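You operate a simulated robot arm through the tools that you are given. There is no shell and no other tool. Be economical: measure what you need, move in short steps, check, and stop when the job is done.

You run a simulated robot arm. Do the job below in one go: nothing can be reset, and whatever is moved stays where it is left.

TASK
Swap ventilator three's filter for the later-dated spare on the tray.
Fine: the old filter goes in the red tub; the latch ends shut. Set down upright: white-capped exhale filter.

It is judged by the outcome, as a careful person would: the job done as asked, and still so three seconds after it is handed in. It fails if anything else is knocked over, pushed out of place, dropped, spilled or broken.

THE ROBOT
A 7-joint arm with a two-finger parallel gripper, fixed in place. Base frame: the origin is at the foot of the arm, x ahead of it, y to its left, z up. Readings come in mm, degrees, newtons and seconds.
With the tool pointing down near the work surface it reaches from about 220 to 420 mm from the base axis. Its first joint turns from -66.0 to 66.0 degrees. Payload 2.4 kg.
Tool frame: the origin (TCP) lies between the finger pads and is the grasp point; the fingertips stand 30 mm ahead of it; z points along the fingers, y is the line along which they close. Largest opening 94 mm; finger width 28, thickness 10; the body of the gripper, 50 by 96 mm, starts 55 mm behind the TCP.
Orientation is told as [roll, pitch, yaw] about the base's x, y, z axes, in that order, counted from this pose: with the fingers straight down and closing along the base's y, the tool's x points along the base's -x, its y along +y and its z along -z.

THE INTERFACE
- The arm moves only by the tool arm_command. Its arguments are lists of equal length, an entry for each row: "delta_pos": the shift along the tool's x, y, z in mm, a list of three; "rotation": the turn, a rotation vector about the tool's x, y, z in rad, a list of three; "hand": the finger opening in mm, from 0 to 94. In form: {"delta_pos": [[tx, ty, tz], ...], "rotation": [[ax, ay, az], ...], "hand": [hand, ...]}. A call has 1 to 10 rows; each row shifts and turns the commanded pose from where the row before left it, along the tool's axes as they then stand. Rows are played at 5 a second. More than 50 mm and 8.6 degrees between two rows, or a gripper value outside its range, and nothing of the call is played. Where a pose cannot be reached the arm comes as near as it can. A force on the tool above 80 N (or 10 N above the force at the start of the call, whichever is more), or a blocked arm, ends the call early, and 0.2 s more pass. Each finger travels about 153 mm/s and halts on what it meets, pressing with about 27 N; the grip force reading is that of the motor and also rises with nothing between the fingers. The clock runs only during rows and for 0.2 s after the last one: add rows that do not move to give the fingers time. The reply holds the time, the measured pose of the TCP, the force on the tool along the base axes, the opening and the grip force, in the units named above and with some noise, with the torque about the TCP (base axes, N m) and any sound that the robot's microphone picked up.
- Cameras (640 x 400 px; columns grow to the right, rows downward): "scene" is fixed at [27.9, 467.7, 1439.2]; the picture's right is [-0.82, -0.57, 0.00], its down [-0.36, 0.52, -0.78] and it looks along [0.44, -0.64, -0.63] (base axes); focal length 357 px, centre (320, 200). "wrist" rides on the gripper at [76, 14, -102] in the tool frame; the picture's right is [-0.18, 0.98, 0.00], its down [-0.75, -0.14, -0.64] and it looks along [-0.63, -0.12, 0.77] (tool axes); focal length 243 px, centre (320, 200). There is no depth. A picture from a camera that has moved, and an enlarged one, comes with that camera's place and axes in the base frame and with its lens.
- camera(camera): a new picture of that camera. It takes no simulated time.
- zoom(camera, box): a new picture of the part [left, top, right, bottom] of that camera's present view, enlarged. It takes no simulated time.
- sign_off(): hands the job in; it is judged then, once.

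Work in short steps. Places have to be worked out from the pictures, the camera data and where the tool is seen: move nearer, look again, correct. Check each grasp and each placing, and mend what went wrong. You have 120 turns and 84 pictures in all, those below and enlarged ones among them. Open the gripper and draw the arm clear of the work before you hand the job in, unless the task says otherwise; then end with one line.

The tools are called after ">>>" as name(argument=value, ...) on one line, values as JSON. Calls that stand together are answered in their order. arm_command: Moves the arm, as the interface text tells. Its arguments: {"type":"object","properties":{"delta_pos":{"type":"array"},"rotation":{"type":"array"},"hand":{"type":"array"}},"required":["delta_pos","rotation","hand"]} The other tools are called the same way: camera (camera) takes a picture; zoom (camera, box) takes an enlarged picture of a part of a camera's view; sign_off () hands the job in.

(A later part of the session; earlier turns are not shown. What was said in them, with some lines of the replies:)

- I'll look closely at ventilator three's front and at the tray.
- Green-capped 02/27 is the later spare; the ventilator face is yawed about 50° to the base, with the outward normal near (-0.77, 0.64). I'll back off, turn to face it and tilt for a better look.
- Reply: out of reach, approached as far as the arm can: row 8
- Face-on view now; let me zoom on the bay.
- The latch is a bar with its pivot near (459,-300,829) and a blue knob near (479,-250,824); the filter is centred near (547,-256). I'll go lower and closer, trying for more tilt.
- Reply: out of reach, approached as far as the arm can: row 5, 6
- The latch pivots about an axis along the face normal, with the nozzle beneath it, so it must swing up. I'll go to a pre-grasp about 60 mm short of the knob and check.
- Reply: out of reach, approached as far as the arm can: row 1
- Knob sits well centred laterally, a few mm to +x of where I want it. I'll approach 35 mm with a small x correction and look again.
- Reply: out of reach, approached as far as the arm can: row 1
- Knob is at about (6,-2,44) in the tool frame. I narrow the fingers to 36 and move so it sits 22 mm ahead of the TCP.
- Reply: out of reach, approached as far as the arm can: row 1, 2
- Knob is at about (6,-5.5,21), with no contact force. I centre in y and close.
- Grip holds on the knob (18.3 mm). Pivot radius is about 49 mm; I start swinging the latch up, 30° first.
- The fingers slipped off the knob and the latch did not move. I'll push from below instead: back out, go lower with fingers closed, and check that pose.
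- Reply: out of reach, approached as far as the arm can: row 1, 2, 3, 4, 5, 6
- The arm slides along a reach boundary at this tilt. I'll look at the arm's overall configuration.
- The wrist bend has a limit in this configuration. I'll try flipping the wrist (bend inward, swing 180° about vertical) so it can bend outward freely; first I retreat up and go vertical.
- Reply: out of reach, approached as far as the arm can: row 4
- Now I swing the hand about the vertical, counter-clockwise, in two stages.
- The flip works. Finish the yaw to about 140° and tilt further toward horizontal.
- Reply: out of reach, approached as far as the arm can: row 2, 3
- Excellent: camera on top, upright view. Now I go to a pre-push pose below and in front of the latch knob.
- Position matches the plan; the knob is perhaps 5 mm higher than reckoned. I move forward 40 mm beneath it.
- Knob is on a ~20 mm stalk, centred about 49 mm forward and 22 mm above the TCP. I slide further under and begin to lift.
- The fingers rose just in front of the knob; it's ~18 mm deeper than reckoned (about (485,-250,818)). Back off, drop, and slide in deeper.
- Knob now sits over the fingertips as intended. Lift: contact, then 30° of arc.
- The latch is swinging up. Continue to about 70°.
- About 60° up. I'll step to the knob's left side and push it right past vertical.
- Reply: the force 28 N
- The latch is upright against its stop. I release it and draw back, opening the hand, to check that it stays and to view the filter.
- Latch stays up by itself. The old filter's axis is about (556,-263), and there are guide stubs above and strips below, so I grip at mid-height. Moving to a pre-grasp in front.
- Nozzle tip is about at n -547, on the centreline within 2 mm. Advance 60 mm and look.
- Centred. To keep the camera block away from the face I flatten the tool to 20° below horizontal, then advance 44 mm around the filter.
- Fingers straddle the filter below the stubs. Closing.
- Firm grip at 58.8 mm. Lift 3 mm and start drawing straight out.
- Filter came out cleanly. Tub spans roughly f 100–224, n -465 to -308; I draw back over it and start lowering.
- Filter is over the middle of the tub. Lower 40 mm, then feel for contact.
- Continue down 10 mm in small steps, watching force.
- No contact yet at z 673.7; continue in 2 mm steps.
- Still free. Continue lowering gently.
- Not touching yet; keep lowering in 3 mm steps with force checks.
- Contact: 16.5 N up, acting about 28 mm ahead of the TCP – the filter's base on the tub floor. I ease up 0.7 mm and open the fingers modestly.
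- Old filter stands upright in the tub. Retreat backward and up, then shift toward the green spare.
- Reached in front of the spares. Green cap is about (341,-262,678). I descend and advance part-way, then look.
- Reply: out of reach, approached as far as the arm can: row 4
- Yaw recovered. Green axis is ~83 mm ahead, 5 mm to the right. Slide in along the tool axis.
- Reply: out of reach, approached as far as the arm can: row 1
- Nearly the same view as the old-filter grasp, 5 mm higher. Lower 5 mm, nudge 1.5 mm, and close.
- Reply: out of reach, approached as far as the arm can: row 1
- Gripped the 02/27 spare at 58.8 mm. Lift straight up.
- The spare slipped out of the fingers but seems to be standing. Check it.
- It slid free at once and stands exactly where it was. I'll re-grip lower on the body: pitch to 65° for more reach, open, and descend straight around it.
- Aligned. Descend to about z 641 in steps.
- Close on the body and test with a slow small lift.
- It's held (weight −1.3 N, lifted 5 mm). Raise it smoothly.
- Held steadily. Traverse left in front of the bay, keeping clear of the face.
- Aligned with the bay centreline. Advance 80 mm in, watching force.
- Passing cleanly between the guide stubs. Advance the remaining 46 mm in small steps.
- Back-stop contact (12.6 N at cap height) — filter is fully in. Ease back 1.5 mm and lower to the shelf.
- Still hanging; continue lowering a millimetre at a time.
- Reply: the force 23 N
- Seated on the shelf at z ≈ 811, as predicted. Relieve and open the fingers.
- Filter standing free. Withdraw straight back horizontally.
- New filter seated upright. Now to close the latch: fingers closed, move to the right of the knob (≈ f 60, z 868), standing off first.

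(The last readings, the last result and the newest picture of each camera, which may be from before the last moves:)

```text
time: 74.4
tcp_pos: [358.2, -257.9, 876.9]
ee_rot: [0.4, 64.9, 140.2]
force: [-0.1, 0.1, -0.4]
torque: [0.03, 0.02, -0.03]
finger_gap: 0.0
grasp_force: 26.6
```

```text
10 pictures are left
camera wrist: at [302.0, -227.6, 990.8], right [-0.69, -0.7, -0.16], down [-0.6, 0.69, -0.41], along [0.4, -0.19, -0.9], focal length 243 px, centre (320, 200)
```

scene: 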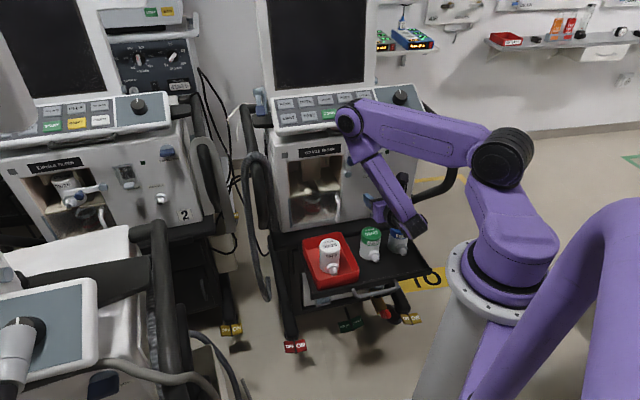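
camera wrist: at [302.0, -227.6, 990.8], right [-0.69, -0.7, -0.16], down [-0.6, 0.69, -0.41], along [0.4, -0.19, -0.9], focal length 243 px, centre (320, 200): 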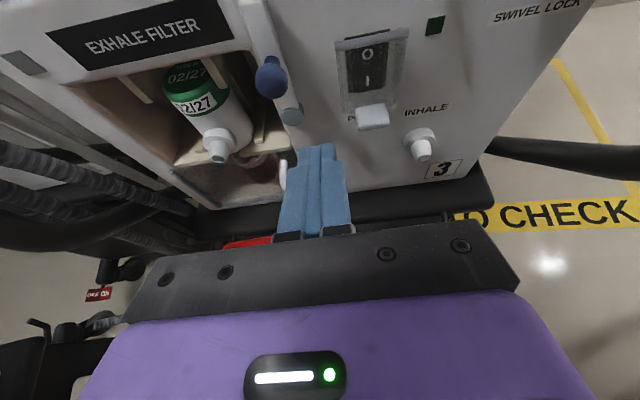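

Knob at f ≈ 61, z ≈ 872 as expected; finger path is clear. Move forward beside it and push left.

>>> arm_command(delta_pos=[[10, 0, 20], [11, 0, 20], [10, 0, 20], [0, -8, 0], [0, -10, 0], [0, -10, 0], [-2.7, -10, 1.3], [-5.4, -9, 2.5], [0, 0, 0]], rotation=[[0, 0, 0], [0, 0, 0], [0, 0, 0], [0, 0, 0], [0, 0, 0], [0, 0, 0], [0, 0, 0], [0, 0, 0], [0, 0, 0]], hand=[0, 0, 0, 0, 0, 0, 0, 0, 0])

>>> camera(camera="wrist")

```text
time: 76.4
tcp_pos: [440.6, -265.2, 870.1]
ee_rot: [0.5, 65.1, 140.1]
force: [-0.1, -1.5, -0.9]
torque: [0.0, 0.04, -0.05]
finger_gap: 0.0
grasp_force: 26.9
```

```text
9 pictures are left
camera wrist: at [384.6, -235.5, 984.4], right [-0.69, -0.7, -0.16], down [-0.6, 0.69, -0.41], along [0.4, -0.19, -0.9], focal length 243 px, centre (320, 200)
```

wrist: 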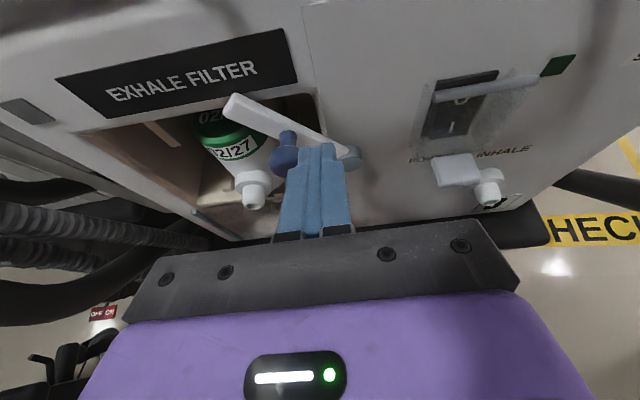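

Latch is down to about 50°. I lift over the knob and push it down from above along its arc.

>>> arm_command(delta_pos=[[0, 3, 0], [36.2, 0, -16.9], [0, -25, 0], [2.5, 0, 5.4], [-9.1, 0, 4.2], [-5.3, -6.7, 2.5], [-6.3, -5.6, 2.9], [-7.1, -4.3, 3.3], [0, 0, 0]], rotation=[[0, 0, 0], [0, 0, 0], [0, 0, 0], [0, 0, 0], [0, 0, 0], [0, 0, 0], [0, 0, 0], [0, 0, 0], [0, 0, 0]], hand=[0, 0, 0, 0, 0, 0, 0, 0, 0])

>>> camera(camera="wrist")

```text
time: 78.4
tcp_pos: [471.7, -238.8, 880.8]
ee_rot: [0.0, 65.4, 140.1]
force: [10.7, 11.9, 12.5]
torque: [0.02, -0.42, 0.34]
finger_gap: 0.0
grasp_force: 26.9
```

```text
8 pictures are left
camera wrist: at [415.3, -208.0, 995.2], right [-0.69, -0.71, -0.17], down [-0.6, 0.68, -0.42], along [0.41, -0.19, -0.89], focal length 243 px, centre (320, 200)
```

wrist: 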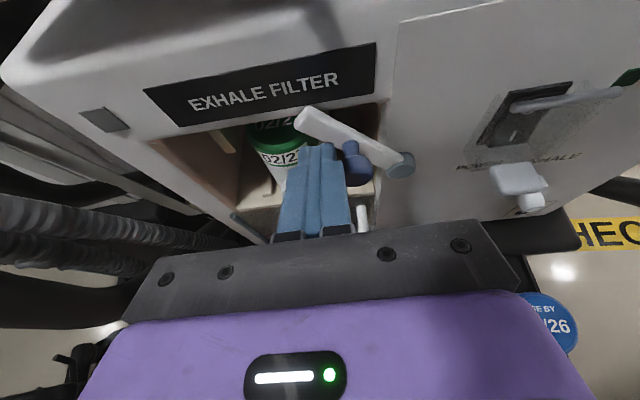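

The finger slipped to the left of the knob. I'll lift over, return to its right side, and push left further along the arc before pressing down.

>>> arm_command(delta_pos=[[22.6, 0, -10.6], [0, 23, 0], [0, 22, 0], [-32.6, 0, 15.2], [0, -4, 0], [-5.4, -6.4, 2.5], [-6.3, -5.6, 3], [-7.2, -4, 3.4], [-5.4, -2, 2.5], [0, 0, 0]], rotation=[[0, 0, 0], [0, 0, 0], [0, 0, 0], [0, 0, 0], [0, 0, 0], [0, 0, 0], [0, 0, 0], [0, 0, 0], [0, 0, 0], [0, 0, 0]], hand=[0, 0, 0, 0, 0, 0, 0, 0, 0, 0])

>>> camera(camera="wrist")

```text
time: 80.6
tcp_pos: [454.8, -257.3, 842.0]
ee_rot: [0.3, 65.0, 140.2]
force: [0.1, -1.8, -0.6]
torque: [-0.01, 0.03, -0.05]
finger_gap: 0.0
grasp_force: 27.2
```

```text
7 pictures are left
camera wrist: at [399.0, -227.7, 955.8], right [-0.69, -0.7, -0.16], down [-0.6, 0.69, -0.41], along [0.4, -0.19, -0.9], focal length 243 px, centre (320, 200)
```

wrist: 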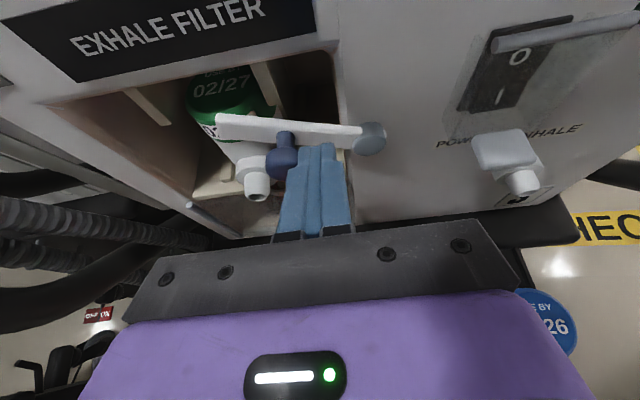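

Now at ~15–20°. Lift over the knob and press straight down.

>>> arm_command(delta_pos=[[0, 3, 0], [36.2, 0, -16.9], [0, -26, 0], [-7.2, 0, 3.4], [-7.2, 0, 3.4], [-5.4, -0.5, 2.5], [-3.6, 0, 1.7], [0, 0, 0]], rotation=[[0, 0, 0], [0, 0, 0], [0, 0, 0], [0, 0, 0], [0, 0, 0], [0, 0, 0], [0, 0, 0], [0, 0, 0]], hand=[0, 0, 0, 0, 0, 0, 0, 0])

>>> camera(camera="wrist")

```text
time: 82.4
tcp_pos: [468.3, -240.0, 855.2]
ee_rot: [0.5, 65.0, 140.0]
force: [0.4, 0.1, 0.1]
torque: [-0.01, -0.01, 0.0]
finger_gap: 0.0
grasp_force: 26.8
```

```text
6 pictures are left
camera wrist: at [412.7, -210.1, 970.2], right [-0.7, -0.7, -0.16], down [-0.6, 0.69, -0.41], along [0.4, -0.19, -0.9], focal length 243 px, centre (320, 200)
```

wrist: 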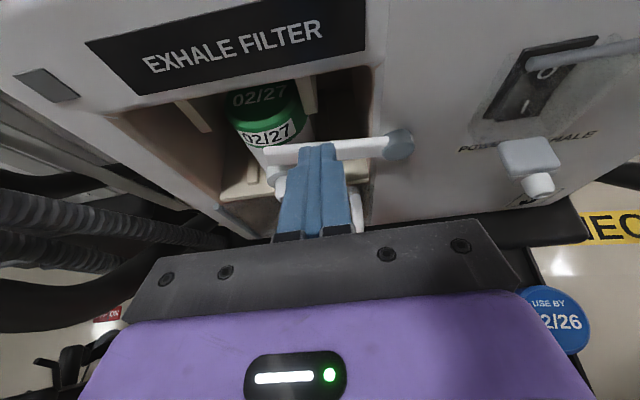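

Lever looks near level with no force; press down further until the stop is felt.

>>> arm_command(delta_pos=[[-1.8, 0, 0.8], [-1.8, 0, 0.8], [0, 0, 0]], rotation=[[0, 0, 0], [0, 0, 0], [0, 0, 0]], hand=[0, 0, 0])

>>> arm_command(delta_pos=[[-1.8, 0, 0.8], [-1.8, 0, 0.8], [0, 0, 0]], rotation=[[0, 0, 0], [0, 0, 0], [0, 0, 0]], hand=[0, 0, 0])

```text
time: 83.2
tcp_pos: [469.3, -239.6, 852.3]
ee_rot: [0.4, 65.0, 140.0]
force: [-0.9, -0.8, -0.6]
torque: [0.03, 0.0, -0.01]
finger_gap: 0.0
grasp_force: 26.7
```

```text
time: 84.0
tcp_pos: [470.2, -239.3, 849.3]
ee_rot: [0.4, 65.2, 140.0]
force: [-2.0, 1.5, 9.1]
torque: [-0.1, -0.14, -0.03]
finger_gap: 0.1
grasp_force: 26.8
```

Slight resistance now (9 N). Two more millimetres, then look.

>>> arm_command(delta_pos=[[-1.8, 0, 0.8], [0, 0, 0]], rotation=[[0, 0, 0], [0, 0, 0]], hand=[0, 0])

>>> arm_command(delta_pos=[[-1.8, 0, 0.8], [0, 0, 0]], rotation=[[0, 0, 0], [0, 0, 0]], hand=[0, 0])

```text
time: 84.6
tcp_pos: [469.5, -239.4, 848.6]
ee_rot: [0.1, 65.6, 139.8]
force: [-6.8, 5.8, 28.9]
torque: [-0.23, -0.31, -0.19]
finger_gap: 0.0
grasp_force: 26.5
```

```text
time: 85.2
tcp_pos: [470.2, -239.6, 848.1]
ee_rot: [0.0, 65.8, 139.7]
force: [-6.7, 5.6, 39.1]
torque: [-0.35, -0.51, -0.11]
finger_gap: 0.0
grasp_force: 27.1
```

Firm stop reached – latch is shut. Release, lift off and draw well clear.

>>> arm_command(delta_pos=[[5, 0, -2.3], [9, 0, -4.2], [0, 0, -30], [0, 0, -40], [0, 0, -40], [20, 20, -30], [20, 30, -20], [0, 30, 0], [0, 0, 0]], rotation=[[0, 0, 0], [0, 0, 0], [0, 0, 0], [0, 0, 0], [0, 0, 0], [0, 0, 0], [0, 0, 0], [0, 0, 0], [0, 0, 0]], hand=[0, 0, 0, 0, 20, 50, 80, 94, 94])

>>> zoom(camera="scene", box=[270, 140, 430, 300])

>>> camera(camera="wrist")

```text
time: 87.2
tcp_pos: [376.7, -198.6, 932.9]
ee_rot: [0.4, 65.1, 140.1]
force: [-0.2, -0.5, 0.1]
torque: [-0.01, 0.0, 0.02]
finger_gap: 93.9
grasp_force: 0.0
out of reach, approached as far as the arm can: row 6, 7, 8
```

```text
2.50 times, centred on (350, 220) of scene
camera zoom: at [27.9, 467.7, 1439.2], right [-0.82, -0.57, 0.0], down [-0.36, 0.52, -0.78], along [0.44, -0.64, -0.63], focal length 892 px, centre (245, 150)
```

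zoom: 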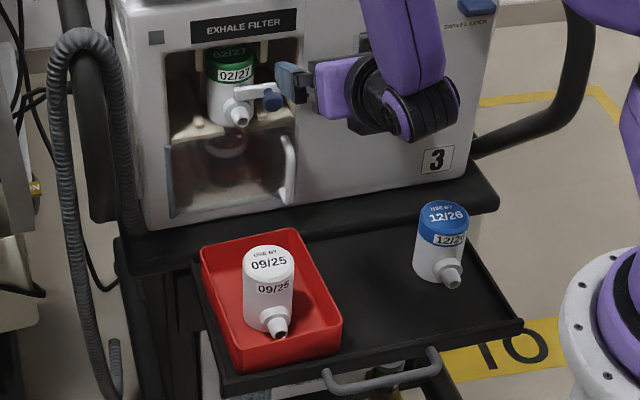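

```text
4 pictures are left
camera wrist: at [321.8, -168.0, 1046.1], right [-0.7, -0.7, -0.16], down [-0.59, 0.69, -0.41], along [0.4, -0.19, -0.9], focal length 243 px, centre (320, 200)
```

wrist: 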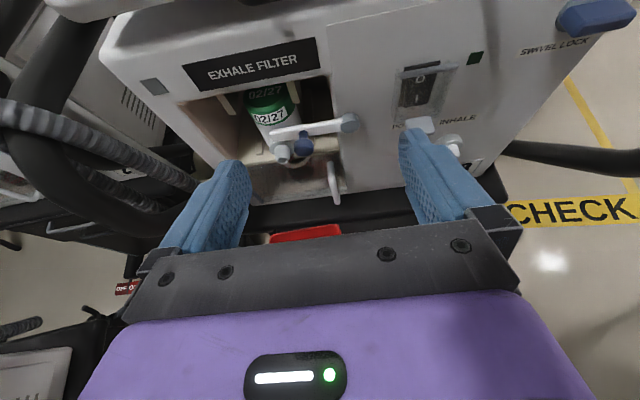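

Latch looks shut, the old filter upright in the tub and the 12/26 spare untouched. One close look at the latch.

>>> zoom(camera="scene", box=[300, 145, 360, 195])

>>> zoom(camera="wrist", box=[220, 60, 380, 200])

```text
8.00 times, centred on (330, 170) of scene
camera zoom: at [27.9, 467.7, 1439.2], right [-0.82, -0.57, 0.0], down [-0.36, 0.52, -0.78], along [0.44, -0.64, -0.63], focal length 2854 px, centre (240, 440)
```

zoom: 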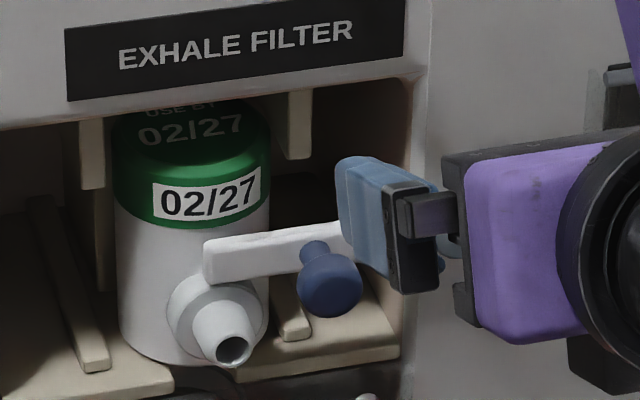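

```text
2.86 times, centred on (300, 130) of wrist
camera zoom: at [321.8, -168.0, 1046.1], right [-0.7, -0.7, -0.16], down [-0.59, 0.69, -0.41], along [0.4, -0.19, -0.9], focal length 693 px, centre (377, 400)
```

zoom: 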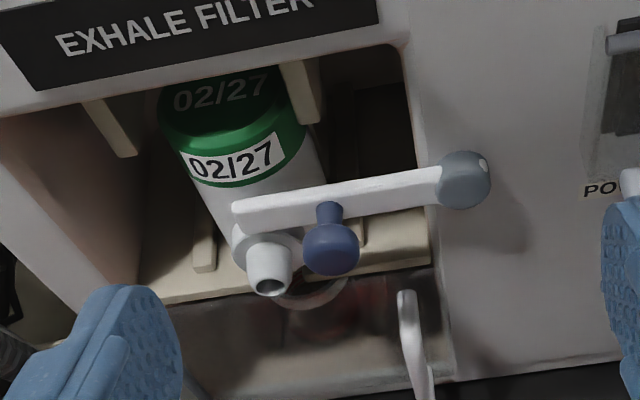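

Knob is back at its original closed pixel position; the filter is seated upright behind the latch and the arm is open and clear.

>>> sign_off()

```text
The job is handed in.
```

Ventilator three now has the 02/27 (green-capped) filter seated with its latch shut. The old 09/25 white-capped filter stands upright in the red tub, and the 12/26 spare is untouched.
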